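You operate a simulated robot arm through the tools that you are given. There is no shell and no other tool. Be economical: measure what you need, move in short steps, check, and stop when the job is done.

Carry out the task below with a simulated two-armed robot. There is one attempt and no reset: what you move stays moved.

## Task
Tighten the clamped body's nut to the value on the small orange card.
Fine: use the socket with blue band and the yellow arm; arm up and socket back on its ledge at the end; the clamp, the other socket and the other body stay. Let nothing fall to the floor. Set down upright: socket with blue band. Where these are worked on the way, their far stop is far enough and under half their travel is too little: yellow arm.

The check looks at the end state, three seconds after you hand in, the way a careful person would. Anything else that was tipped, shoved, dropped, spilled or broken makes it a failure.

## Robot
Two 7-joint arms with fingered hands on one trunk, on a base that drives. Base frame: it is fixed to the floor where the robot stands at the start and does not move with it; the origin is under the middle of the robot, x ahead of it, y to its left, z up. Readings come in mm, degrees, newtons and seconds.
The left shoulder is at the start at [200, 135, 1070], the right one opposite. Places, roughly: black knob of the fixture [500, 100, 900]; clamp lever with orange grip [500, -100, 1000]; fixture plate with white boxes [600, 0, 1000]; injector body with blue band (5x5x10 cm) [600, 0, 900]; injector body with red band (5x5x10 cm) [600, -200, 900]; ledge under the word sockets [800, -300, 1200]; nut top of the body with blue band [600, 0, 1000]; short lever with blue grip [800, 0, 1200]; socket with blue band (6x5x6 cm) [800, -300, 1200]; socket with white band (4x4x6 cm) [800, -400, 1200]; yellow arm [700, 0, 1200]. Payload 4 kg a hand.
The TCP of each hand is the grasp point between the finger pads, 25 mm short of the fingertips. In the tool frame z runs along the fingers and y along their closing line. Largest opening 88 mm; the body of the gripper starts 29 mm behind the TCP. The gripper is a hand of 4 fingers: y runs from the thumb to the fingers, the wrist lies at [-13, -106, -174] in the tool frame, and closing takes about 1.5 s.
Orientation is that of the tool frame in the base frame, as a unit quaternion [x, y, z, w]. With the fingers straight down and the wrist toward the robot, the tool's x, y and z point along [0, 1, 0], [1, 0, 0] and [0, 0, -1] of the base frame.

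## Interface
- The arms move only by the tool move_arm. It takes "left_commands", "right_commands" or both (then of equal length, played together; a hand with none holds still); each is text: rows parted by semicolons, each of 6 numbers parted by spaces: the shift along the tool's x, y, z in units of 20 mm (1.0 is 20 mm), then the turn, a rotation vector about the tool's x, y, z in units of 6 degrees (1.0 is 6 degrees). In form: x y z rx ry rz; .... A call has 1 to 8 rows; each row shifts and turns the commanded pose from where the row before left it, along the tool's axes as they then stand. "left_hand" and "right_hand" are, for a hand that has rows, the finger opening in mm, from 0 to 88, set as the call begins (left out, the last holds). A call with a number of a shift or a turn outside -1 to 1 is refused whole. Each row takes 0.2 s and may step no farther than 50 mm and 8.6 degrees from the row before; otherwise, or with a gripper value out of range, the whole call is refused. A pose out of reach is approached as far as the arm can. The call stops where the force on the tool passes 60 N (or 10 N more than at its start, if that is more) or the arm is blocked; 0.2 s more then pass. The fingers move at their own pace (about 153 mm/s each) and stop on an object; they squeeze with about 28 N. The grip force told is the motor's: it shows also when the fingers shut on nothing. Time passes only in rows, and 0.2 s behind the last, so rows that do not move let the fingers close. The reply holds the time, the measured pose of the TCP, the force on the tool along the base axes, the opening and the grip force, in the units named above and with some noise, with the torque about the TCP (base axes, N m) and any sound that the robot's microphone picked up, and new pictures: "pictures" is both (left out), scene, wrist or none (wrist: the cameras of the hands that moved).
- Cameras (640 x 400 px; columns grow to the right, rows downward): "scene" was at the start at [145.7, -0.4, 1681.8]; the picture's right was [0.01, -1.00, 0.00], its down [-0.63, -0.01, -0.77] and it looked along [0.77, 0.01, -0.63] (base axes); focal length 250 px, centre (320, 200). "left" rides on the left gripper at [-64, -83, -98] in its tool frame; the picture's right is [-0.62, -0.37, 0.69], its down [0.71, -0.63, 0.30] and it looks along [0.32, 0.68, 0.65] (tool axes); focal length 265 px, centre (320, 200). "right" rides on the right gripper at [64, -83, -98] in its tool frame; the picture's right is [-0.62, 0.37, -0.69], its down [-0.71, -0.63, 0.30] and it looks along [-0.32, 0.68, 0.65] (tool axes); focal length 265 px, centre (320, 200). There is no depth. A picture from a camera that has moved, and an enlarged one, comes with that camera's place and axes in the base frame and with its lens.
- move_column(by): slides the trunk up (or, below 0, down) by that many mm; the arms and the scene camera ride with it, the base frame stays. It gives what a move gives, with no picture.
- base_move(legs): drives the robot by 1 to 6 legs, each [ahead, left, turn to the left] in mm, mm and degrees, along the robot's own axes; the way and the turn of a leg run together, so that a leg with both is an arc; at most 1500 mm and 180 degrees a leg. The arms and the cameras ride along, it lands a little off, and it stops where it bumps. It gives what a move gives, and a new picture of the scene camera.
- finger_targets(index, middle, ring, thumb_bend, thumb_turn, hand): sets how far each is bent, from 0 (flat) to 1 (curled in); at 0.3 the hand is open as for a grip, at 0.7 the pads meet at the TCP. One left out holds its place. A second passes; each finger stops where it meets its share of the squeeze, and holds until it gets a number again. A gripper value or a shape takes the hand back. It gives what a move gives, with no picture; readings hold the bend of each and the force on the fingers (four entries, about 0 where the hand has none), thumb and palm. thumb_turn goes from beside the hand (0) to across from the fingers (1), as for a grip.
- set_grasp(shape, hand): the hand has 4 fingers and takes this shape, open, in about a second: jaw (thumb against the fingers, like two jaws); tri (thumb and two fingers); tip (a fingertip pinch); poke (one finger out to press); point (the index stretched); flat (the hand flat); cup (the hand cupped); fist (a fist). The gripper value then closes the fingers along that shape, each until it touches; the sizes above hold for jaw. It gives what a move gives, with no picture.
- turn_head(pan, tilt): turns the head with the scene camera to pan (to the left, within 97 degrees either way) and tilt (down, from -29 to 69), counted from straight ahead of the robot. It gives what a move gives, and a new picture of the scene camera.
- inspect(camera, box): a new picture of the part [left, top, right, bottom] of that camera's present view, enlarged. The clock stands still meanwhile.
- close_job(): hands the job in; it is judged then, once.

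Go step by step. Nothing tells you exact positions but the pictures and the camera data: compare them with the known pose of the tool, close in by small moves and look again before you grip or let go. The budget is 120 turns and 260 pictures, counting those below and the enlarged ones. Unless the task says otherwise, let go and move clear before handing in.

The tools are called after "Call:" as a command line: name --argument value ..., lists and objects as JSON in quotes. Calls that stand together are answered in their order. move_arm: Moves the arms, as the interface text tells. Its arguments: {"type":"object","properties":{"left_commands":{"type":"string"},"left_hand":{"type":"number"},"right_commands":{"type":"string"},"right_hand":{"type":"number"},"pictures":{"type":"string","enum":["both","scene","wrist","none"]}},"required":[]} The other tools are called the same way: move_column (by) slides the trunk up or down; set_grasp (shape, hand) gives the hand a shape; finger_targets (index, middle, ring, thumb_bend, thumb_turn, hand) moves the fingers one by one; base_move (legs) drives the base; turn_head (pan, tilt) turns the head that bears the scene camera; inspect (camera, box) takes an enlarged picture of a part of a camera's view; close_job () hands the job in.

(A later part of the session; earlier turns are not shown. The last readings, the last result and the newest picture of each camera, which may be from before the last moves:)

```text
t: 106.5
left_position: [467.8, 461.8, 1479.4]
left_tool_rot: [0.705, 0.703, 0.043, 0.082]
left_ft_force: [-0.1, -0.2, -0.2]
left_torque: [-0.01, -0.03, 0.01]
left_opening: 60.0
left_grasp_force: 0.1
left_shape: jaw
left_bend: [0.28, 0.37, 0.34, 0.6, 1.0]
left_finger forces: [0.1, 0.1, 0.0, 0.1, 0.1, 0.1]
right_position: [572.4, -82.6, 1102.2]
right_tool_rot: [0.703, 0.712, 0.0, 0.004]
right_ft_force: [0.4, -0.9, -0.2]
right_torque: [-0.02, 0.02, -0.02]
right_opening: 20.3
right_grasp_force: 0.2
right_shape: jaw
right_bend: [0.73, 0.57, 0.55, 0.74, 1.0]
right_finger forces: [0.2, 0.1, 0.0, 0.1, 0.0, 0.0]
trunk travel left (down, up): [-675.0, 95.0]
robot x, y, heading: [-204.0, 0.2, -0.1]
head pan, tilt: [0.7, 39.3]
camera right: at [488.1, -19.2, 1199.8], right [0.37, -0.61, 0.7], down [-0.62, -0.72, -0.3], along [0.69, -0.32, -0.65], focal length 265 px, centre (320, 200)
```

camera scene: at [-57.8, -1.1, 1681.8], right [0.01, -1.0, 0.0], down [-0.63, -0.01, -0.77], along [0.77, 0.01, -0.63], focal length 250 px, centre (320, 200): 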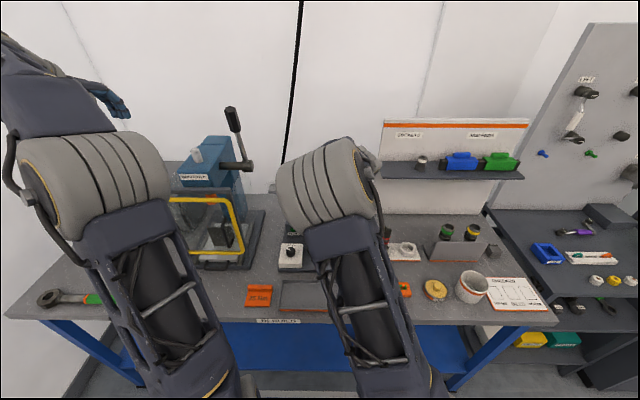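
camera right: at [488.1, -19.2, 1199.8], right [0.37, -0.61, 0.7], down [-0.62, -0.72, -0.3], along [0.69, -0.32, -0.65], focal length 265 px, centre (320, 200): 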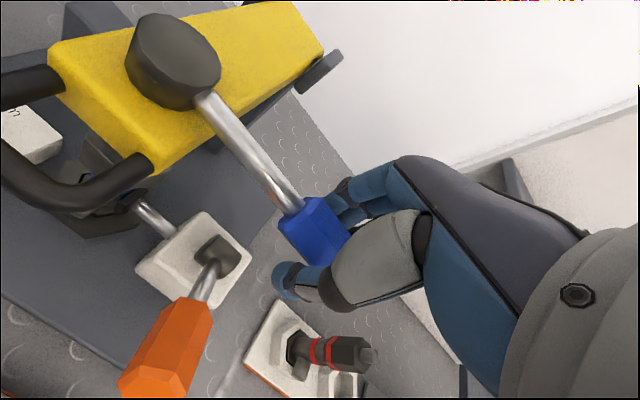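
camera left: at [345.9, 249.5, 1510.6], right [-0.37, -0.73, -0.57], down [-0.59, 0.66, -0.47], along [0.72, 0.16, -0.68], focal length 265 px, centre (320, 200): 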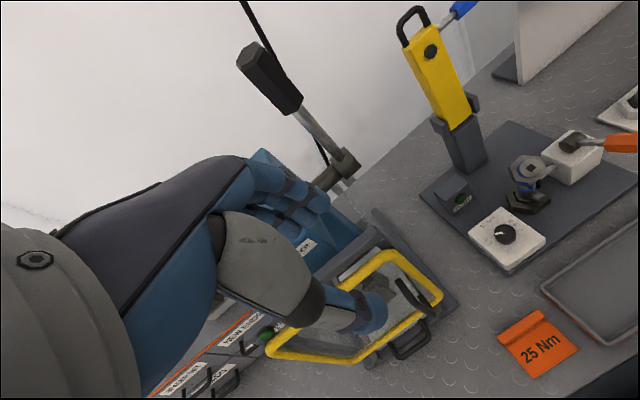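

Call:
move_arm --right_commands "0 0 0 0 0 0;0 0 0 0 0 0;0 0 0 0 0 0;0 0 0 0 0 0;0 0 0 0 0 0" --right_hand 0 --pictures "wrist"

Call:
inspect --camera "right" --box '[200, 140, 400, 340]'

```text
t: 107.7
left_position: [467.5, 460.6, 1477.9]
left_tool_rot: [0.706, 0.702, 0.042, 0.082]
left_ft_force: [0.1, -1.0, 0.7]
left_torque: [0.02, -0.02, -0.01]
left_opening: 59.9
left_grasp_force: 0.1
left_shape: jaw
left_bend: [0.28, 0.37, 0.34, 0.6, 1.0]
left_finger forces: [0.1, 0.1, 0.0, 0.1, 0.0, 0.0]
right_position: [572.6, -82.9, 1102.9]
right_tool_rot: [0.702, 0.712, 0.0, 0.003]
right_ft_force: [-0.2, -0.3, -2.6]
right_torque: [-0.02, 0.01, 0.07]
right_opening: 16.1
right_grasp_force: 27.9
right_shape: jaw
right_bend: [0.74, 0.64, 0.62, 0.78, 1.0]
right_finger forces: [13.5, 4.5, 3.3, 0.1, 24.0, 0.1]
trunk travel left (down, up): [-675.0, 95.0]
robot x, y, heading: [-197.9, -0.4, 0.0]
head pan, tilt: [0.7, 39.3]
camera right: at [488.2, -19.3, 1199.7], right [0.37, -0.61, 0.7], down [-0.62, -0.72, -0.3], along [0.69, -0.32, -0.65], focal length 265 px, centre (320, 200)
```

right: 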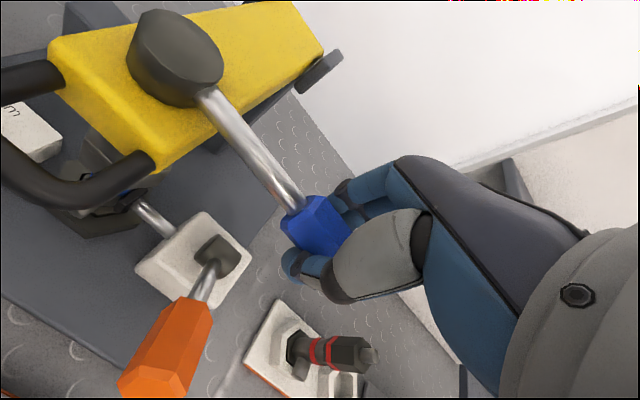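

```text
2.00 times, centred on (300, 240) of right
camera zoom: at [488.2, -19.3, 1199.7], right [0.37, -0.61, 0.7], down [-0.62, -0.72, -0.3], along [0.69, -0.32, -0.65], focal length 531 px, centre (360, 120)
```

zoom: 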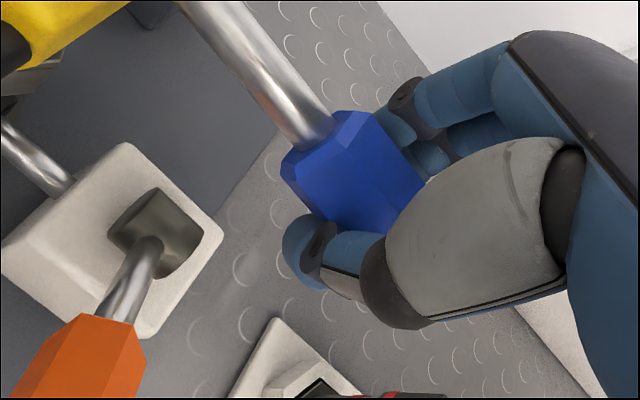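

The blue grip is held firmly. I'll pull the lever clockwise along its arc about the drive axis, 24° first.

Call:
move_arm --right_commands "0.085 -0.555 0 0 0 1;0.085 -0.555 0 0 0 1;0.085 -0.555 0 0 0 1;0.085 -0.555 0 0 0 1"

```text
t: 108.7
left_position: [468.9, 461.3, 1478.7]
left_tool_rot: [0.705, 0.703, 0.042, 0.083]
left_ft_force: [0.2, -0.5, -0.4]
left_torque: [0.01, 0.0, -0.03]
left_opening: 59.9
left_grasp_force: 0.0
left_shape: jaw
left_bend: [0.28, 0.37, 0.34, 0.6, 1.0]
left_finger forces: [0.0, 0.0, 0.1, 0.1, 0.0, 0.0]
right_position: [529.9, -68.7, 1101.5]
right_tool_rot: [0.834, 0.551, 0.001, 0.003]
right_ft_force: [-0.4, -2.1, -2.7]
right_torque: [0.0, 0.03, 0.01]
right_opening: 15.6
right_grasp_force: 28.3
right_shape: jaw
right_bend: [0.74, 0.64, 0.62, 0.78, 1.0]
right_finger forces: [13.9, 4.6, 3.8, 0.0, 23.7, 0.0]
trunk travel left (down, up): [-675.0, 95.0]
robot x, y, heading: [-202.0, -1.1, -0.1]
head pan, tilt: [0.7, 39.3]
camera scene: at [-57.5, -1.3, 1681.8], right [0.01, -1.0, 0.0], down [-0.63, -0.01, -0.77], along [0.77, 0.01, -0.63], focal length 250 px, centre (320, 200)
camera right: at [478.5, 22.6, 1199.2], right [0.09, -0.71, 0.7], down [-0.86, -0.41, -0.31], along [0.5, -0.57, -0.65], focal length 265 px, centre (320, 200)
```

scene: 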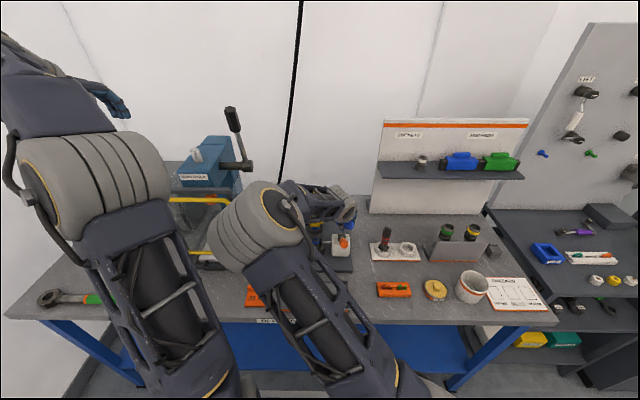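
right: 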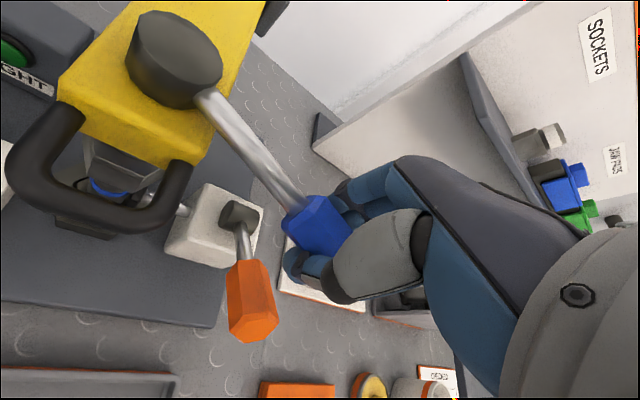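

Call:
move_arm --right_commands "0.085 -0.555 0 0 0 1;0.085 -0.555 0 0 0 1;0.085 -0.555 0 0 0 1"

Call:
inspect --camera "right" --box '[0, 0, 320, 240]'

```text
t: 109.5
left_position: [465.0, 465.0, 1480.3]
left_tool_rot: [0.702, 0.706, 0.043, 0.083]
left_ft_force: [0.0, -0.3, -0.4]
left_torque: [0.0, 0.0, -0.02]
left_opening: 59.8
left_grasp_force: 0.0
left_shape: jaw
left_bend: [0.28, 0.38, 0.34, 0.59, 0.99]
left_finger forces: [0.0, 0.0, 0.0, 0.1, 0.0, 0.1]
right_position: [514.8, -81.4, 1101.2]
right_tool_rot: [0.899, 0.437, 0.002, -0.002]
right_ft_force: [3.8, 2.9, -2.5]
right_torque: [-0.01, 0.02, 0.03]
right_opening: 12.8
right_grasp_force: 28.2
right_shape: jaw
right_bend: [0.75, 0.74, 0.71, 0.83, 1.0]
right_finger forces: [3.8, 0.2, 0.0, 0.0, 0.9, 0.0]
right hand out of reach, approached as far as the arm can: row 3
trunk travel left (down, up): [-675.0, 95.0]
robot x, y, heading: [-204.2, 1.7, -0.0]
head pan, tilt: [0.7, 39.3]
camera scene: at [-57.4, -0.8, 1681.8], right [0.01, -1.0, 0.0], down [-0.63, -0.01, -0.77], along [0.77, 0.01, -0.63], focal length 250 px, centre (320, 200)
camera right: at [488.6, 20.2, 1200.0], right [-0.1, -0.72, 0.69], down [-0.94, -0.17, -0.31], along [0.34, -0.67, -0.66], focal length 265 px, centre (320, 200)
```

scene: 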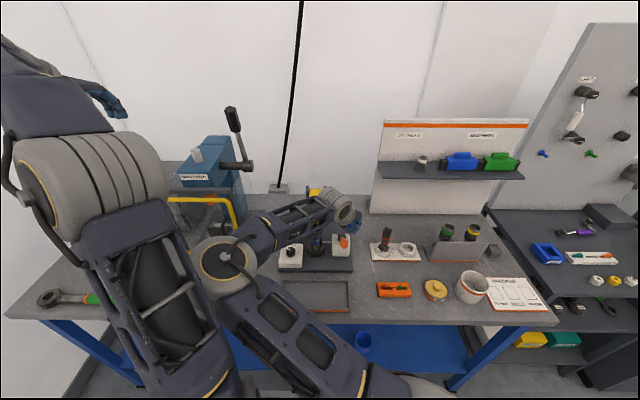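
right: 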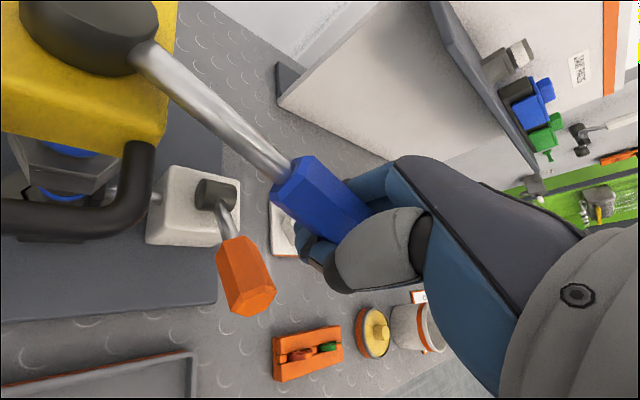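

```text
1.67 times, centred on (160, 120) of right
camera zoom: at [488.6, 20.2, 1200.0], right [-0.1, -0.72, 0.69], down [-0.94, -0.17, -0.31], along [0.34, -0.67, -0.66], focal length 442 px, centre (587, 333)
```

zoom: 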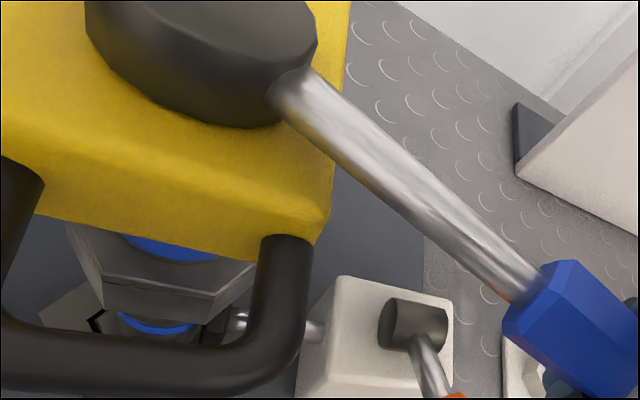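

The hand slid off the grip at the limit of its reach, and the lever has turned about 23° so far with little resistance. I'll let go, lift, turn the hand back, and instead pull the lever from behind with closed fingers used as a post.

Call:
move_arm --right_commands "0 0 0 0 0 0;0 0 0 0 0 0;0 0 0 0 0 0;0 0 -1 0 0 0;0 0 -1 0 0 0;0 0 -1 0 0 0;0 0 -0.5 0 0 -1;0 0 0 0 0 -1" --right_hand 65 --pictures "none"

Call:
move_arm --right_commands "0 0 0 0 0 -1;0 0 0 0 0 -1;0 0 0 0 0 -1;0 0 0 0 0 -1;0 0 0 0 0 -0.6;0 0.6 0 0 0 0;0 0.6 0 0 0 0;0 0.8 0 0 0 0" --right_hand 0

```text
t: 111.4
left_position: [463.3, 459.8, 1487.8]
left_tool_rot: [0.705, 0.702, 0.05, 0.086]
left_ft_force: [0.0, 0.6, -0.3]
left_torque: [0.0, -0.01, -0.01]
left_opening: 59.8
left_grasp_force: 0.0
left_shape: jaw
left_bend: [0.28, 0.38, 0.34, 0.59, 0.99]
left_finger forces: [0.1, 0.0, 0.0, 0.1, 0.0, 0.0]
right_position: [507.5, -80.2, 1132.4]
right_tool_rot: [0.839, 0.538, -0.064, 0.051]
right_ft_force: [0.6, 0.0, 0.9]
right_torque: [0.01, 0.0, 0.01]
right_opening: 65.0
right_grasp_force: 0.2
right_shape: jaw
right_bend: [0.27, 0.36, 0.33, 0.55, 0.99]
right_finger forces: [0.1, 0.0, 0.0, 0.1, 0.0, 0.1]
trunk travel left (down, up): [-675.0, 95.0]
robot x, y, heading: [-205.4, -0.8, -0.1]
head pan, tilt: [0.7, 39.3]
stopped in row 8 (right hand): the arm was blocked; the commanded pose is now the measured one
```

```text
t: 113.2
left_position: [464.4, 459.0, 1486.9]
left_tool_rot: [0.705, 0.703, 0.05, 0.085]
left_ft_force: [0.7, 0.3, -0.1]
left_torque: [-0.04, -0.01, -0.03]
left_opening: 59.8
left_grasp_force: 0.1
left_shape: jaw
left_bend: [0.28, 0.38, 0.34, 0.59, 0.99]
left_finger forces: [0.0, 0.0, 0.1, 0.0, 0.1, 0.0]
right_position: [548.1, -75.4, 1130.7]
right_tool_rot: [0.686, 0.723, -0.073, 0.033]
right_ft_force: [0.5, -0.8, -0.4]
right_torque: [0.03, 0.04, 0.01]
right_opening: 0.2
right_grasp_force: 28.1
right_shape: jaw
right_bend: [0.7, 0.7, 0.7, 0.38, 1.0]
right_finger forces: [0.0, 0.0, 0.0, 0.0, 0.0, 0.0]
trunk travel left (down, up): [-675.0, 95.0]
robot x, y, heading: [-203.6, -0.4, -0.2]
head pan, tilt: [0.7, 39.3]
camera scene: at [-57.8, -0.7, 1681.8], right [0.01, -1.0, 0.0], down [-0.63, -0.01, -0.77], along [0.77, 0.01, -0.63], focal length 250 px, centre (320, 200)
camera right: at [467.3, -1.7, 1222.4], right [0.44, -0.49, 0.75], down [-0.6, -0.78, -0.16], along [0.67, -0.39, -0.64], focal length 265 px, centre (320, 200)
```

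scene: 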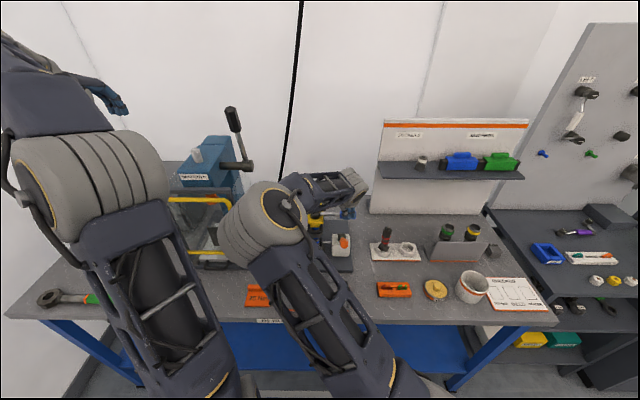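
right: 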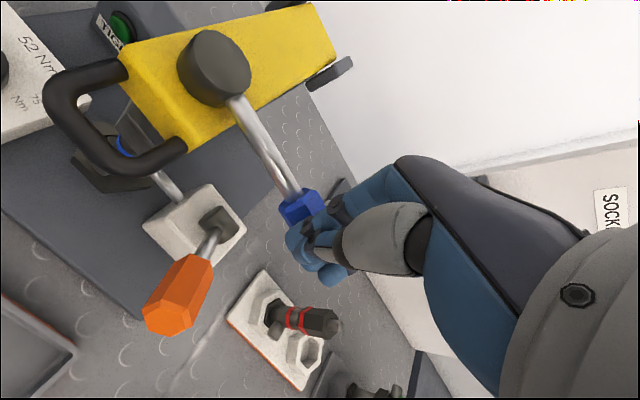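

The lever was nudged back to its start. The right elbow lacks room in this stance, so I'll lift the right hand and shift the whole robot 250 mm to the left to put the lever in comfortable reach.

Call:
move_arm --right_commands "0 -0.3 -1 0 0 0;0 0 -1 0 0 0;0 0 -1 -0.19 0.47 0;0 0 -1 -0.19 0.47 0;0 0 -1 -0.19 0.47 0" --pictures "none"

Call:
base_move --legs '[[0, 250, 0]]'

```text
t: 114.4
left_position: [463.1, 459.0, 1486.8]
left_tool_rot: [0.705, 0.702, 0.049, 0.085]
left_ft_force: [0.2, 0.8, -0.4]
left_torque: [0.02, 0.03, 0.01]
left_opening: 60.0
left_grasp_force: 0.1
left_shape: jaw
left_bend: [0.28, 0.38, 0.34, 0.59, 0.99]
left_finger forces: [0.1, 0.1, 0.0, 0.0, 0.1, 0.1]
right_position: [546.4, -64.9, 1229.2]
right_tool_rot: [0.689, 0.725, -0.001, 0.001]
right_ft_force: [-1.3, 0.1, 0.7]
right_torque: [0.0, 0.0, 0.0]
right_opening: 0.3
right_grasp_force: 28.3
right_shape: jaw
right_bend: [0.7, 0.7, 0.7, 0.38, 1.0]
right_finger forces: [0.0, 0.0, 0.1, 0.1, 0.1, 0.0]
trunk travel left (down, up): [-675.0, 95.0]
robot x, y, heading: [-204.2, -1.0, -0.2]
head pan, tilt: [0.7, 39.3]
```

```text
t: 116.2
left_position: [465.4, 707.3, 1487.1]
left_tool_rot: [0.705, 0.702, 0.049, 0.085]
left_ft_force: [-0.8, 0.0, 0.6]
left_torque: [0.02, -0.02, 0.02]
left_opening: 59.9
left_grasp_force: 0.0
left_shape: jaw
left_bend: [0.28, 0.38, 0.34, 0.59, 0.99]
left_finger forces: [0.0, 0.0, 0.1, 0.1, 0.1, 0.0]
right_position: [546.8, 183.3, 1230.1]
right_tool_rot: [0.689, 0.725, -0.001, 0.0]
right_ft_force: [0.1, -0.1, 0.7]
right_torque: [-0.02, 0.02, -0.01]
right_opening: 0.0
right_grasp_force: 27.6
right_shape: jaw
right_bend: [0.7, 0.7, 0.7, 0.38, 1.0]
right_finger forces: [0.1, 0.1, 0.0, 0.0, 0.0, 0.1]
trunk travel left (down, up): [-675.0, 95.0]
robot x, y, heading: [-202.1, 249.9, -0.2]
head pan, tilt: [0.7, 39.3]
camera scene: at [-57.3, 249.9, 1681.8], right [0.01, -1.0, 0.0], down [-0.63, -0.01, -0.77], along [0.77, 0.01, -0.63], focal length 250 px, centre (320, 200)
```

scene: 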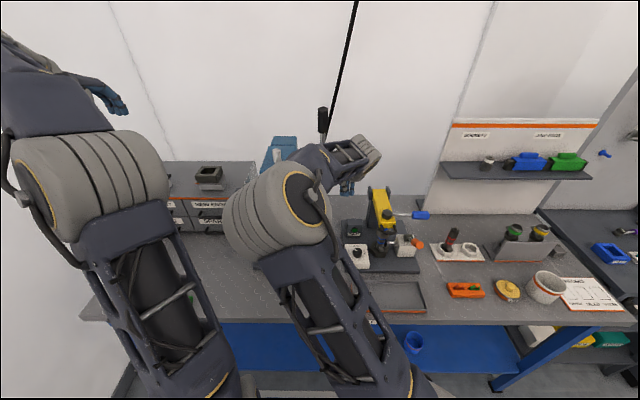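

Call:
move_arm --right_commands "-1 0 0 0 0 0.1;-1 0 0 0 0 0.1;-1 0 0 0 0 0.1;-1 0 0 0 0 0.1;-1 0 0 0 0 0.08;-1 0 0 0 0 0;-1 0 0 0 0 0" --right_hand 65 --pictures "none"

Call:
move_arm --right_commands "-1 0.2 0 0 0 0;-1 0.2 0.4 0 0 0;-1 0.2 0.4 0 0 0;-1 0.2 0.4 0 0 0;-1 0.2 0.4 0 0 0;-1 0 0.4 0 0 0;-0.3 0 0 0 0 0"

```text
t: 117.8
left_position: [465.7, 708.8, 1488.0]
left_tool_rot: [0.706, 0.701, 0.049, 0.085]
left_ft_force: [0.2, -0.4, -0.3]
left_torque: [-0.04, 0.0, 0.0]
left_opening: 60.0
left_grasp_force: 0.1
left_shape: jaw
left_bend: [0.28, 0.38, 0.34, 0.59, 0.99]
left_finger forces: [0.1, 0.0, 0.1, 0.1, 0.0, 0.0]
right_position: [550.4, 42.8, 1229.5]
right_tool_rot: [0.707, 0.707, 0.0, -0.001]
right_ft_force: [0.9, 0.1, -0.1]
right_torque: [-0.01, -0.01, -0.02]
right_opening: 65.1
right_grasp_force: 0.1
right_shape: jaw
right_bend: [0.27, 0.36, 0.33, 0.55, 0.99]
right_finger forces: [0.0, 0.1, 0.0, 0.1, 0.0, 0.1]
trunk travel left (down, up): [-675.0, 95.0]
robot x, y, heading: [-203.0, 247.5, -0.2]
head pan, tilt: [0.7, 39.3]
```

```text
t: 119.4
left_position: [466.2, 708.9, 1487.1]
left_tool_rot: [0.706, 0.701, 0.049, 0.085]
left_ft_force: [-0.5, 0.2, 0.8]
left_torque: [0.03, 0.04, 0.01]
left_opening: 59.9
left_grasp_force: 0.0
left_shape: jaw
left_bend: [0.28, 0.38, 0.34, 0.59, 0.99]
left_finger forces: [0.0, 0.1, 0.0, 0.1, 0.0, 0.1]
right_position: [570.1, -83.6, 1188.4]
right_tool_rot: [0.707, 0.707, -0.001, 0.0]
right_ft_force: [0.2, -0.3, -0.4]
right_torque: [0.01, 0.02, 0.0]
right_opening: 64.8
right_grasp_force: 0.0
right_shape: jaw
right_bend: [0.27, 0.36, 0.33, 0.55, 0.99]
right_finger forces: [0.0, 0.1, 0.0, 0.0, 0.1, 0.1]
trunk travel left (down, up): [-675.0, 95.0]
robot x, y, heading: [-206.3, 253.7, -0.4]
head pan, tilt: [0.7, 39.3]
camera scene: at [-57.3, 250.1, 1681.8], right [0.01, -1.0, 0.0], down [-0.63, -0.01, -0.77], along [0.77, 0.01, -0.63], focal length 250 px, centre (320, 200)
camera right: at [487.2, -17.9, 1287.4], right [0.37, -0.62, 0.69], down [-0.63, -0.71, -0.3], along [0.68, -0.33, -0.65], focal length 265 px, centre (320, 200)
```

scene: 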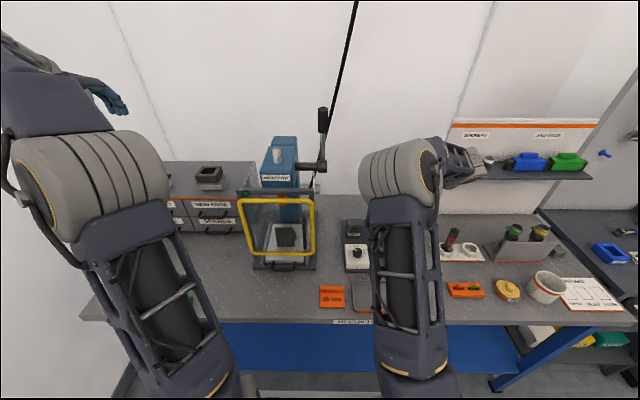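
right: 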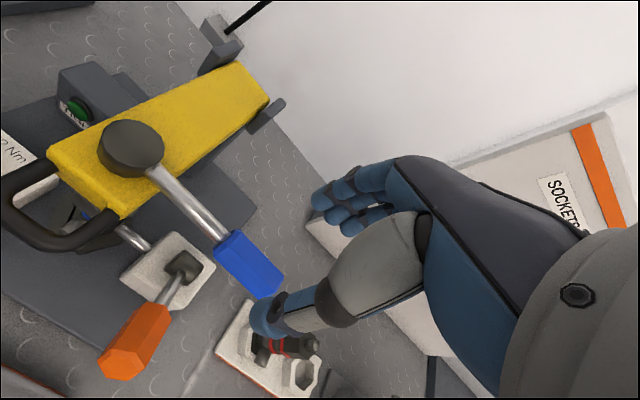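

Call:
move_arm --right_commands "0.1 0.1 1 0 0 0;0 0 1 0 0 0;0 0 1 0 0 0;0 0 1 0 0 0;0 0 0.4 0 0 0" --pictures "none"

Call:
move_arm --right_commands "0 0 0 0 0 0;0 0 0 0 0 0;0 0 0 0 0 0;0 0 0 0 0 0;0 0 0 0 0 0;0 0 0 0 0 0;0 0 0 0 0 0;0 0 0 0 0 0" --right_hand 0 --pictures "none"

Call:
move_arm --right_commands "0.085 -0.555 0 0 0 1;0.085 -0.555 0 0 0 1;0.085 -0.555 0 0 0 1;0.085 -0.555 0 0 0 1;0.085 -0.555 0 0 0 1"

```text
t: 120.6
left_position: [466.7, 709.5, 1488.1]
left_tool_rot: [0.706, 0.701, 0.048, 0.086]
left_ft_force: [0.4, -0.1, -0.6]
left_torque: [-0.03, 0.01, 0.01]
left_opening: 59.8
left_grasp_force: 0.0
left_shape: jaw
left_bend: [0.28, 0.38, 0.34, 0.59, 0.99]
left_finger forces: [0.0, 0.1, 0.0, 0.0, 0.1, 0.0]
right_position: [571.1, -81.8, 1102.2]
right_tool_rot: [0.708, 0.707, -0.002, 0.0]
right_ft_force: [-0.5, 0.8, 0.3]
right_torque: [0.03, -0.01, 0.0]
right_opening: 65.2
right_grasp_force: 0.1
right_shape: jaw
right_bend: [0.27, 0.36, 0.33, 0.55, 0.99]
right_finger forces: [0.0, 0.1, 0.0, 0.0, 0.0, 0.0]
trunk travel left (down, up): [-675.0, 95.0]
robot x, y, heading: [-202.9, 249.6, -0.5]
head pan, tilt: [0.7, 39.3]
```

```text
t: 122.4
left_position: [466.1, 708.3, 1487.9]
left_tool_rot: [0.706, 0.702, 0.049, 0.085]
left_ft_force: [0.1, -0.2, 0.6]
left_torque: [0.02, 0.02, 0.0]
left_opening: 59.6
left_grasp_force: 0.0
left_shape: jaw
left_bend: [0.28, 0.38, 0.34, 0.59, 0.99]
left_finger forces: [0.0, 0.1, 0.0, 0.0, 0.0, 0.0]
right_position: [573.0, -80.4, 1101.2]
right_tool_rot: [0.707, 0.707, -0.002, 0.0]
right_ft_force: [-0.3, 0.5, -3.2]
right_torque: [-0.01, 0.0, 0.02]
right_opening: 14.9
right_grasp_force: 27.6
right_shape: jaw
right_bend: [0.75, 0.72, 0.63, 0.78, 1.0]
right_finger forces: [13.0, 4.0, 2.9, 0.1, 21.3, 0.0]
trunk travel left (down, up): [-675.0, 95.0]
robot x, y, heading: [-204.8, 251.5, -0.2]
head pan, tilt: [0.7, 39.3]
```

```text
t: 123.6
left_position: [466.6, 708.0, 1486.8]
left_tool_rot: [0.706, 0.701, 0.05, 0.085]
left_ft_force: [0.7, -0.3, 0.1]
left_torque: [-0.03, 0.01, 0.05]
left_opening: 59.8
left_grasp_force: 0.1
left_shape: jaw
left_bend: [0.28, 0.38, 0.34, 0.59, 0.99]
left_finger forces: [0.1, 0.1, 0.0, 0.1, 0.1, 0.0]
right_position: [519.8, -60.9, 1102.5]
right_tool_rot: [0.867, 0.498, -0.001, 0.0]
right_ft_force: [-0.2, -4.2, -1.8]
right_torque: [0.06, 0.03, -0.01]
right_opening: 15.0
right_grasp_force: 28.4
right_shape: jaw
right_bend: [0.75, 0.72, 0.64, 0.79, 1.0]
right_finger forces: [14.5, 4.0, 2.9, 0.0, 19.7, 0.0]
trunk travel left (down, up): [-675.0, 95.0]
robot x, y, heading: [-203.7, 252.5, -0.2]
head pan, tilt: [0.7, 39.3]
camera scene: at [-57.1, 249.6, 1681.8], right [0.01, -1.0, 0.0], down [-0.63, -0.01, -0.77], along [0.77, 0.01, -0.63], focal length 250 px, centre (320, 200)
camera right: at [480.7, 36.4, 1199.4], right [0.01, -0.72, 0.69], down [-0.9, -0.3, -0.3], along [0.43, -0.63, -0.65], focal length 265 px, centre (320, 200)
```

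scene: 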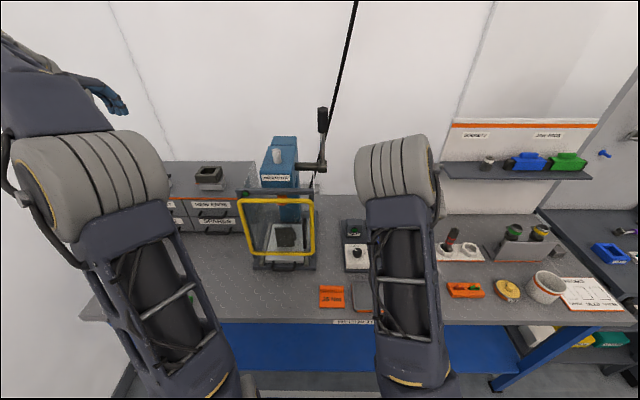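
right: 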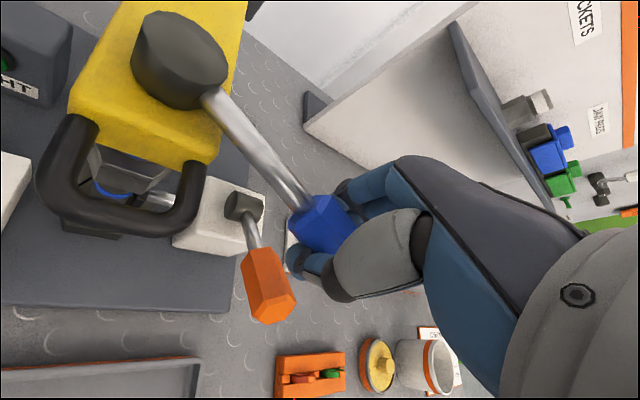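

The lever follows smoothly with plenty of room this time. I'll continue the stroke.

Call:
move_arm --right_commands "0.085 -0.555 0 0 0 1;0.085 -0.555 0 0 0 1;0.085 -0.555 0 0 0 1;0.085 -0.555 0 0 0 1;0.085 -0.555 0 0 0 1" --pictures "wrist"

Call:
inspect --camera "scene" --box '[330, 210, 378, 240]'

```text
t: 124.8
left_position: [468.5, 704.8, 1488.6]
left_tool_rot: [0.707, 0.701, 0.05, 0.085]
left_ft_force: [0.1, -0.6, -0.6]
left_torque: [0.02, 0.0, 0.02]
left_opening: 60.0
left_grasp_force: 0.1
left_shape: jaw
left_bend: [0.28, 0.38, 0.34, 0.59, 0.99]
left_finger forces: [0.1, 0.1, 0.1, 0.0, 0.1, 0.1]
right_position: [489.3, -23.1, 1103.3]
right_tool_rot: [0.967, 0.255, 0.003, 0.006]
right_ft_force: [36.7, -37.8, -7.0]
right_torque: [0.26, 0.12, 0.57]
right_opening: 17.7
right_grasp_force: 28.1
right_shape: jaw
right_bend: [0.75, 0.59, 0.46, 0.81, 1.0]
right_finger forces: [32.6, 18.7, 6.8, 0.0, 12.6, 0.0]
trunk travel left (down, up): [-675.0, 95.0]
robot x, y, heading: [-204.4, 255.0, 0.0]
head pan, tilt: [0.7, 39.3]
camera right: at [502.1, 82.3, 1201.2], right [-0.36, -0.62, 0.7], down [-0.93, 0.19, -0.31], along [0.06, -0.76, -0.64], focal length 265 px, centre (320, 200)
```

right: 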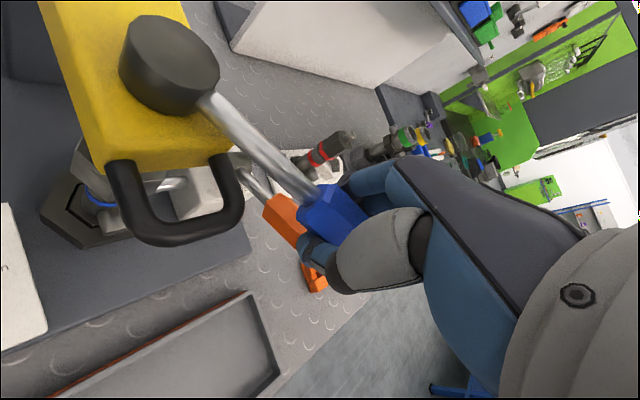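

```text
13.33 times, centred on (354, 225) of scene
camera zoom: at [-55.4, 247.1, 1681.6], right [0.01, -1.0, 0.0], down [-0.63, 0.0, -0.77], along [0.77, 0.01, -0.63], focal length 3328 px, centre (-133, -133)
```

zoom: 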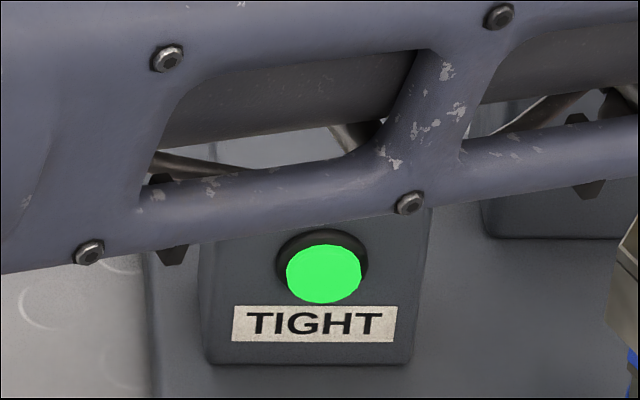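

The TIGHT lamp is lit and the lever has come to a firm stop. I'll release the lever and lift the hand off.

Call:
move_arm --right_commands "0 0 0 0 0 0;0 0 0 0 0 0;0 0 0 0 0 0;0 0 0 0 0 0;0 0 -0.8 0 0 0;0 0 -1 0 0 0;0 0 -1 0 0 0;0 0 -1 0 0 0" --right_hand 70 --pictures "none"

Call:
move_arm --right_commands "0 0 -1 0 0 -1;0 0 -1 0 0 -1;0 0 0 0 0 -1;0 0 0 0 0 -1;0 0 0 0 0 -1;0 0 0 0 0 -1;0 0 0 0 0 -1;0 0 0 0 0 -1" --pictures "none"

Call:
set_grasp --hand "right" --shape "tip"

Call:
inspect --camera "right" --box '[0, 0, 640, 400]'

```text
t: 126.6
left_position: [466.2, 708.7, 1487.8]
left_tool_rot: [0.706, 0.701, 0.049, 0.085]
left_ft_force: [-0.6, -0.2, 0.7]
left_torque: [-0.02, -0.01, 0.01]
left_opening: 59.8
left_grasp_force: 0.1
left_shape: jaw
left_bend: [0.28, 0.38, 0.34, 0.59, 0.99]
left_finger forces: [0.0, 0.1, 0.0, 0.0, 0.0, 0.1]
right_position: [485.3, -18.2, 1177.8]
right_tool_rot: [0.966, 0.257, -0.001, 0.0]
right_ft_force: [9.0, -5.2, -5.4]
right_torque: [0.14, -0.07, 0.25]
right_opening: 72.6
right_grasp_force: 0.1
right_shape: jaw
right_bend: [0.24, 0.32, 0.3, 0.5, 0.99]
right_finger forces: [4.2, 4.7, 1.4, 0.1, 0.0, 0.0]
trunk travel left (down, up): [-675.0, 95.0]
robot x, y, heading: [-204.7, 249.7, -0.4]
head pan, tilt: [0.7, 39.3]
```

```text
t: 128.4
left_position: [466.2, 705.5, 1487.3]
left_tool_rot: [0.707, 0.7, 0.05, 0.085]
left_ft_force: [0.4, -0.1, -0.7]
left_torque: [0.01, 0.0, -0.01]
left_opening: 60.2
left_grasp_force: 0.1
left_shape: jaw
left_bend: [0.28, 0.38, 0.34, 0.59, 0.99]
left_finger forces: [0.0, 0.0, 0.0, 0.0, 0.0, 0.0]
right_position: [482.6, -30.6, 1222.1]
right_tool_rot: [0.786, 0.618, -0.004, 0.01]
right_ft_force: [-7.0, -52.4, 3.1]
right_torque: [-0.71, 0.12, -2.59]
right_opening: 74.8
right_grasp_force: 0.0
right_shape: jaw
right_bend: [0.19, 0.3, 0.39, 0.5, 0.99]
right_finger forces: [22.6, 13.3, 17.7, 0.0, 0.0, 0.0]
trunk travel left (down, up): [-675.0, 95.0]
robot x, y, heading: [-205.9, 246.9, 0.1]
head pan, tilt: [0.7, 39.3]
```

```text
t: 129.3
left_position: [468.0, 705.7, 1487.6]
left_tool_rot: [0.706, 0.701, 0.05, 0.084]
left_ft_force: [-0.3, 0.1, 0.3]
left_torque: [-0.01, -0.03, 0.02]
left_opening: 60.1
left_grasp_force: 0.0
left_shape: jaw
left_bend: [0.28, 0.38, 0.34, 0.59, 0.99]
left_finger forces: [0.0, 0.1, 0.1, 0.1, 0.1, 0.1]
right_position: [485.8, -27.6, 1217.0]
right_tool_rot: [0.783, 0.622, -0.003, 0.006]
right_ft_force: [35.8, -61.0, -20.4]
right_torque: [-0.3, -0.44, -0.74]
right_opening: 88.0
right_grasp_force: 0.1
right_shape: tip
right_bend: [0.26, 0.3, 0.73, 0.3, 0.98]
right_finger forces: [7.8, 31.5, 42.3, 0.0, 0.1, 0.0]
trunk travel left (down, up): [-675.0, 95.0]
robot x, y, heading: [-203.8, 244.7, -0.1]
head pan, tilt: [0.7, 39.3]
```

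```text
1.00 times, centred on (320, 200) of right
camera zoom: at [419.9, 55.4, 1314.4], right [0.22, -0.68, 0.7], down [-0.77, -0.56, -0.3], along [0.59, -0.48, -0.64], focal length 265 px, centre (320, 200)
```

zoom: 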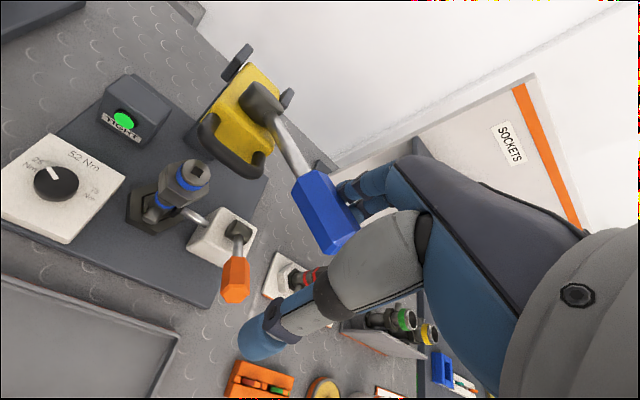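

Lifting the hand has hooked the lever and raised the yellow arm part way. The lamp stays lit and the socket stays on the nut. I'll ease the sideways force and close the fingers around the lever so it can't drop.

Call:
move_arm --right_commands "-0.2 0 0 0 0 0.5;-0.2 0 0 0 0 0.5;0 0 0 0 0 0;0 0 0 0 0 0;0 0 0 0 0 0;0 0 0 0 0 0;0 0 0 0 0 0" --right_hand 0

```text
t: 130.9
left_position: [469.8, 706.4, 1485.6]
left_tool_rot: [0.706, 0.701, 0.049, 0.084]
left_ft_force: [-0.9, -0.8, -0.3]
left_torque: [0.03, 0.02, 0.02]
left_opening: 59.8
left_grasp_force: 0.0
left_shape: jaw
left_bend: [0.28, 0.38, 0.34, 0.59, 0.99]
left_finger forces: [0.1, 0.0, 0.1, 0.0, 0.1, 0.0]
right_position: [485.3, -29.6, 1215.8]
right_tool_rot: [0.811, 0.585, -0.004, 0.003]
right_ft_force: [52.4, -42.6, -30.7]
right_torque: [0.12, -0.49, 0.21]
right_opening: 35.9
right_grasp_force: 27.8
right_shape: tip
right_bend: [0.28, 0.3, 0.45, 0.43, 1.0]
right_finger forces: [25.3, 27.4, 35.1, 0.0, 13.6, 0.0]
trunk travel left (down, up): [-675.0, 95.0]
robot x, y, heading: [-203.6, 251.6, -0.4]
head pan, tilt: [0.7, 39.3]
camera scene: at [-53.9, 247.5, 1681.4], right [0.01, -1.0, 0.0], down [-0.63, 0.0, -0.77], along [0.77, 0.01, -0.63], focal length 250 px, centre (320, 200)
camera right: at [427.2, 59.1, 1313.7], right [0.15, -0.7, 0.7], down [-0.82, -0.48, -0.3], along [0.55, -0.53, -0.65], focal length 265 px, centre (320, 200)
```

scene: 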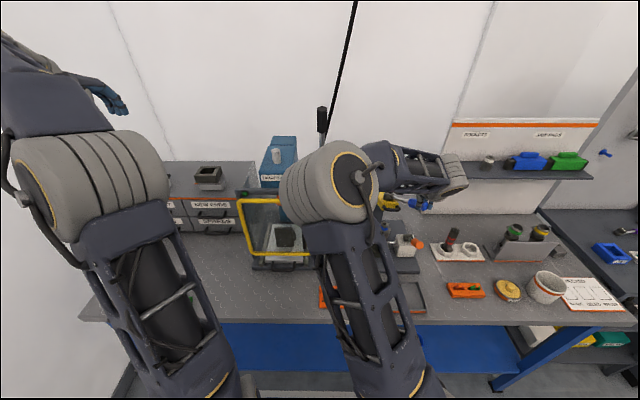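
right: 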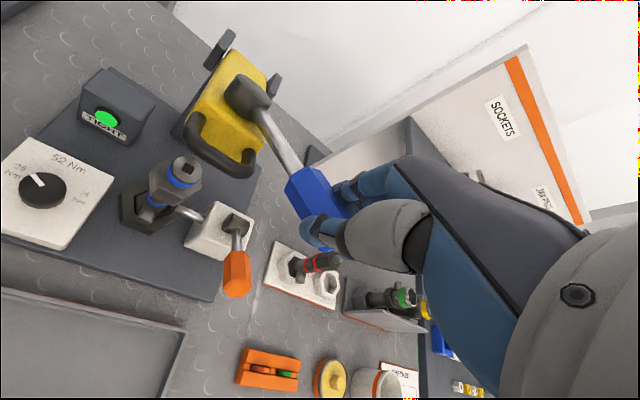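

Call:
move_arm --right_commands "0.06 0.9 -0.3 0 0 0;0.06 0.9 -0.5 0 0 0;0.06 0.82 -0.6 0 0 0" --pictures "wrist"

```text
t: 131.7
left_position: [466.0, 707.8, 1487.1]
left_tool_rot: [0.706, 0.701, 0.048, 0.085]
left_ft_force: [-0.2, 0.0, 0.5]
left_torque: [0.0, -0.02, 0.01]
left_opening: 59.9
left_grasp_force: 0.1
left_shape: jaw
left_bend: [0.28, 0.38, 0.34, 0.59, 0.99]
left_finger forces: [0.1, 0.1, 0.0, 0.1, 0.1, 0.0]
right_position: [534.7, -37.4, 1246.3]
right_tool_rot: [0.809, 0.588, -0.002, 0.0]
right_ft_force: [0.7, 0.5, -0.2]
right_torque: [0.01, 0.02, 0.0]
right_opening: 0.0
right_grasp_force: 27.7
right_shape: tip
right_bend: [0.54, 1.0, 1.0, 0.5, 1.0]
right_finger forces: [0.0, 0.1, 0.1, 0.0, 0.1, 0.0]
trunk travel left (down, up): [-675.0, 95.0]
robot x, y, heading: [-199.9, 252.8, -0.5]
head pan, tilt: [0.7, 39.3]
camera right: at [475.3, 49.3, 1343.6], right [0.16, -0.7, 0.69], down [-0.82, -0.48, -0.3], along [0.55, -0.52, -0.66], focal length 265 px, centre (320, 200)
```

right: 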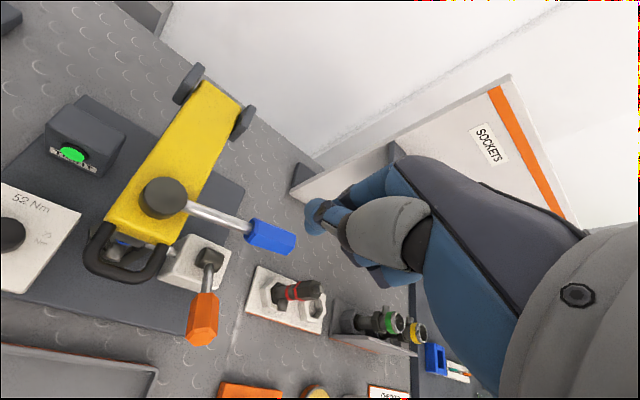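

The lever slipped and the arm dropped back onto the socket, but the lamp is still lit and everything stands in place. I'll drive forward a little and bring the right hand, as a thumb–index pinch, over the handle bar near (518,23,1074).

Call:
base_move --legs '[[90, 0, 0]]'

Call:
move_arm --right_commands "0 0 0 0 0 -1;0 0 0 0 0 -1;0 0 0 0 0 -0.95;0.62 -1 0.3 0 0 0;0.62 -1 0.4 0 0 0;0.62 -1 0.6 0 0 0;0.62 -1 0.6 0 0 0;0.62 -1 0.6 0 0 0" --right_hand 40

Call:
inspect --camera "right" --box '[100, 100, 420, 400]'

```text
t: 132.8
left_position: [555.7, 709.5, 1487.0]
left_tool_rot: [0.706, 0.701, 0.049, 0.085]
left_ft_force: [-0.2, 0.6, 0.5]
left_torque: [-0.02, -0.05, 0.04]
left_opening: 59.9
left_grasp_force: 0.1
left_shape: jaw
left_bend: [0.28, 0.38, 0.34, 0.59, 0.99]
left_finger forces: [0.0, 0.0, 0.1, 0.0, 0.0, 0.1]
right_position: [625.6, -39.4, 1245.7]
right_tool_rot: [0.809, 0.588, 0.0, 0.001]
right_ft_force: [0.2, 0.0, 0.2]
right_torque: [0.01, -0.05, 0.0]
right_opening: 0.0
right_grasp_force: 28.0
right_shape: tip
right_bend: [0.54, 1.0, 1.0, 0.5, 1.0]
right_finger forces: [0.1, 0.1, 0.0, 0.1, 0.0, 0.0]
trunk travel left (down, up): [-675.0, 95.0]
robot x, y, heading: [-110.3, 252.2, -0.4]
head pan, tilt: [0.7, 39.3]
camera scene: at [33.0, 249.8, 1681.8], right [0.01, -1.0, 0.0], down [-0.63, -0.01, -0.77], along [0.77, 0.01, -0.63], focal length 250 px, centre (320, 200)
```

scene: 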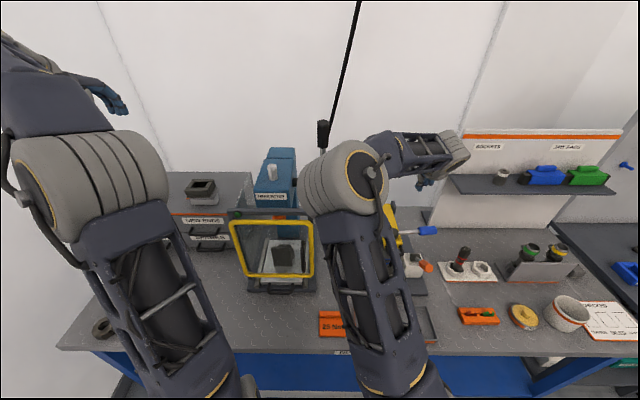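

```text
t: 134.6
left_position: [556.6, 709.1, 1487.6]
left_tool_rot: [0.707, 0.701, 0.05, 0.085]
left_ft_force: [0.3, 0.1, 0.1]
left_torque: [-0.02, 0.01, 0.02]
left_opening: 59.8
left_grasp_force: 0.0
left_shape: jaw
left_bend: [0.28, 0.38, 0.34, 0.59, 0.99]
left_finger forces: [0.0, 0.0, 0.0, 0.0, 0.1, 0.0]
right_position: [524.4, 25.2, 1194.5]
right_tool_rot: [0.708, 0.706, -0.001, 0.0]
right_ft_force: [0.5, 0.2, 0.7]
right_torque: [0.04, 0.01, -0.02]
right_opening: 39.9
right_grasp_force: 0.1
right_shape: tip
right_bend: [0.73, 0.98, 0.99, 0.71, 1.0]
right_finger forces: [0.0, 0.0, 0.1, 0.0, 0.1, 0.0]
trunk travel left (down, up): [-675.0, 95.0]
robot x, y, heading: [-112.3, 252.9, -0.2]
head pan, tilt: [0.7, 39.3]
camera scene: at [33.4, 249.9, 1681.8], right [0.01, -1.0, 0.0], down [-0.63, -0.01, -0.77], along [0.77, 0.01, -0.63], focal length 250 px, centre (320, 200)
camera right: at [442.8, 89.7, 1292.9], right [0.37, -0.62, 0.69], down [-0.63, -0.71, -0.3], along [0.68, -0.33, -0.65], focal length 265 px, centre (320, 200)
```

scene: 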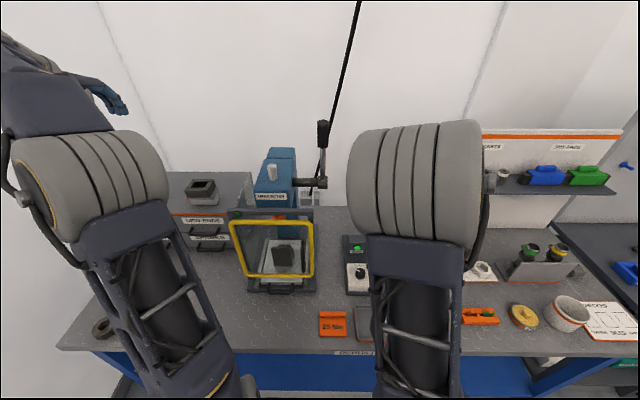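
right: 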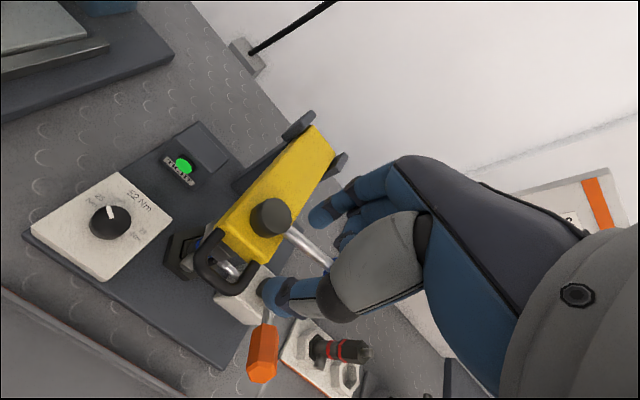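

```text
1.33 times, centred on (260, 250) of right
camera zoom: at [442.8, 89.7, 1292.9], right [0.37, -0.62, 0.69], down [-0.63, -0.71, -0.3], along [0.68, -0.33, -0.65], focal length 354 px, centre (400, 133)
```

zoom: 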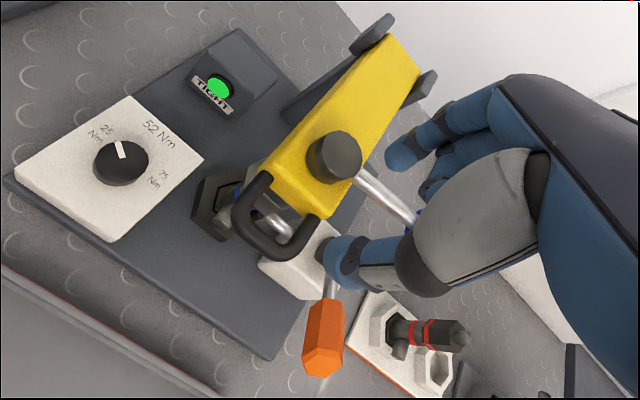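

Call:
move_arm --right_commands "0 -0.45 1 0 0 0;0 0 1 0 0 0;0 0 1 0 0 0;0 0 1 0 0 0" --right_hand 30 --pictures "none"

Call:
inspect --camera "right" --box '[140, 140, 380, 360]'

```text
t: 135.6
left_position: [555.9, 707.9, 1488.5]
left_tool_rot: [0.706, 0.702, 0.049, 0.085]
left_ft_force: [-0.1, -0.3, 0.0]
left_torque: [0.01, 0.04, -0.02]
left_opening: 59.8
left_grasp_force: 0.1
left_shape: jaw
left_bend: [0.28, 0.38, 0.34, 0.59, 0.99]
left_finger forces: [0.0, 0.0, 0.1, 0.0, 0.0, 0.1]
right_position: [515.6, 24.2, 1114.4]
right_tool_rot: [0.708, 0.706, -0.001, 0.0]
right_ft_force: [0.3, 0.4, 0.1]
right_torque: [-0.03, 0.03, 0.01]
right_opening: 30.4
right_grasp_force: 0.0
right_shape: tip
right_bend: [0.73, 0.98, 0.99, 0.73, 1.0]
right_finger forces: [0.0, 0.1, 0.0, 0.0, 0.1, 0.0]
trunk travel left (down, up): [-675.0, 95.0]
robot x, y, heading: [-111.4, 251.6, -0.0]
head pan, tilt: [0.7, 39.3]
```

```text
1.82 times, centred on (260, 250) of right
camera zoom: at [433.1, 89.5, 1213.4], right [0.37, -0.62, 0.69], down [-0.63, -0.71, -0.3], along [0.68, -0.33, -0.65], focal length 483 px, centre (429, 109)
```

zoom: 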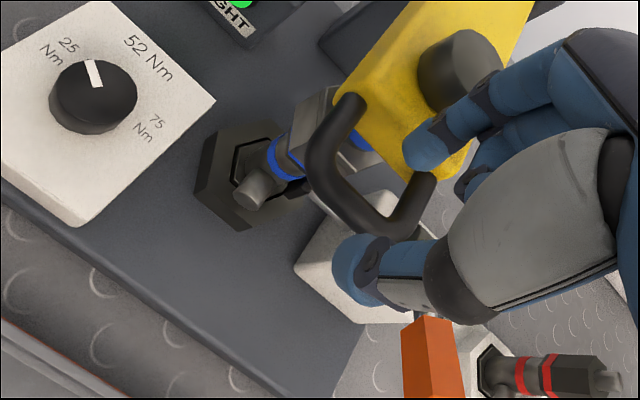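

Call:
move_arm --right_commands "0.25 -0.3 0.5 0 0 0;0 0 0.5 0 0 0;0 0 0.5 0 0 0;0 0 0.5 0 0 0" --pictures "none"

Call:
inspect --camera "right" --box '[140, 140, 380, 360]'

```text
t: 136.6
left_position: [556.1, 708.9, 1487.3]
left_tool_rot: [0.706, 0.701, 0.049, 0.084]
left_ft_force: [-0.5, 0.3, 0.0]
left_torque: [0.01, 0.0, 0.02]
left_opening: 60.1
left_grasp_force: 0.0
left_shape: jaw
left_bend: [0.28, 0.38, 0.34, 0.59, 0.99]
left_finger forces: [0.0, 0.1, 0.1, 0.1, 0.1, 0.1]
right_position: [510.8, 29.1, 1074.8]
right_tool_rot: [0.71, 0.704, -0.001, 0.001]
right_ft_force: [-0.8, 0.5, -0.7]
right_torque: [-0.01, -0.01, 0.0]
right_opening: 30.7
right_grasp_force: 0.0
right_shape: tip
right_bend: [0.73, 0.98, 0.99, 0.73, 1.0]
right_finger forces: [0.0, 0.1, 0.1, 0.0, 0.1, 0.1]
trunk travel left (down, up): [-675.0, 95.0]
robot x, y, heading: [-111.3, 249.9, -0.2]
head pan, tilt: [0.7, 39.3]
```

```text
1.82 times, centred on (260, 250) of right
camera zoom: at [427.7, 94.2, 1173.3], right [0.37, -0.62, 0.69], down [-0.63, -0.71, -0.3], along [0.68, -0.33, -0.65], focal length 483 px, centre (429, 109)
```

zoom: 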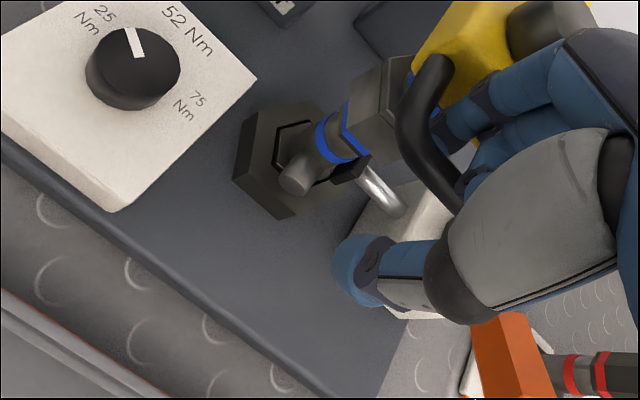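

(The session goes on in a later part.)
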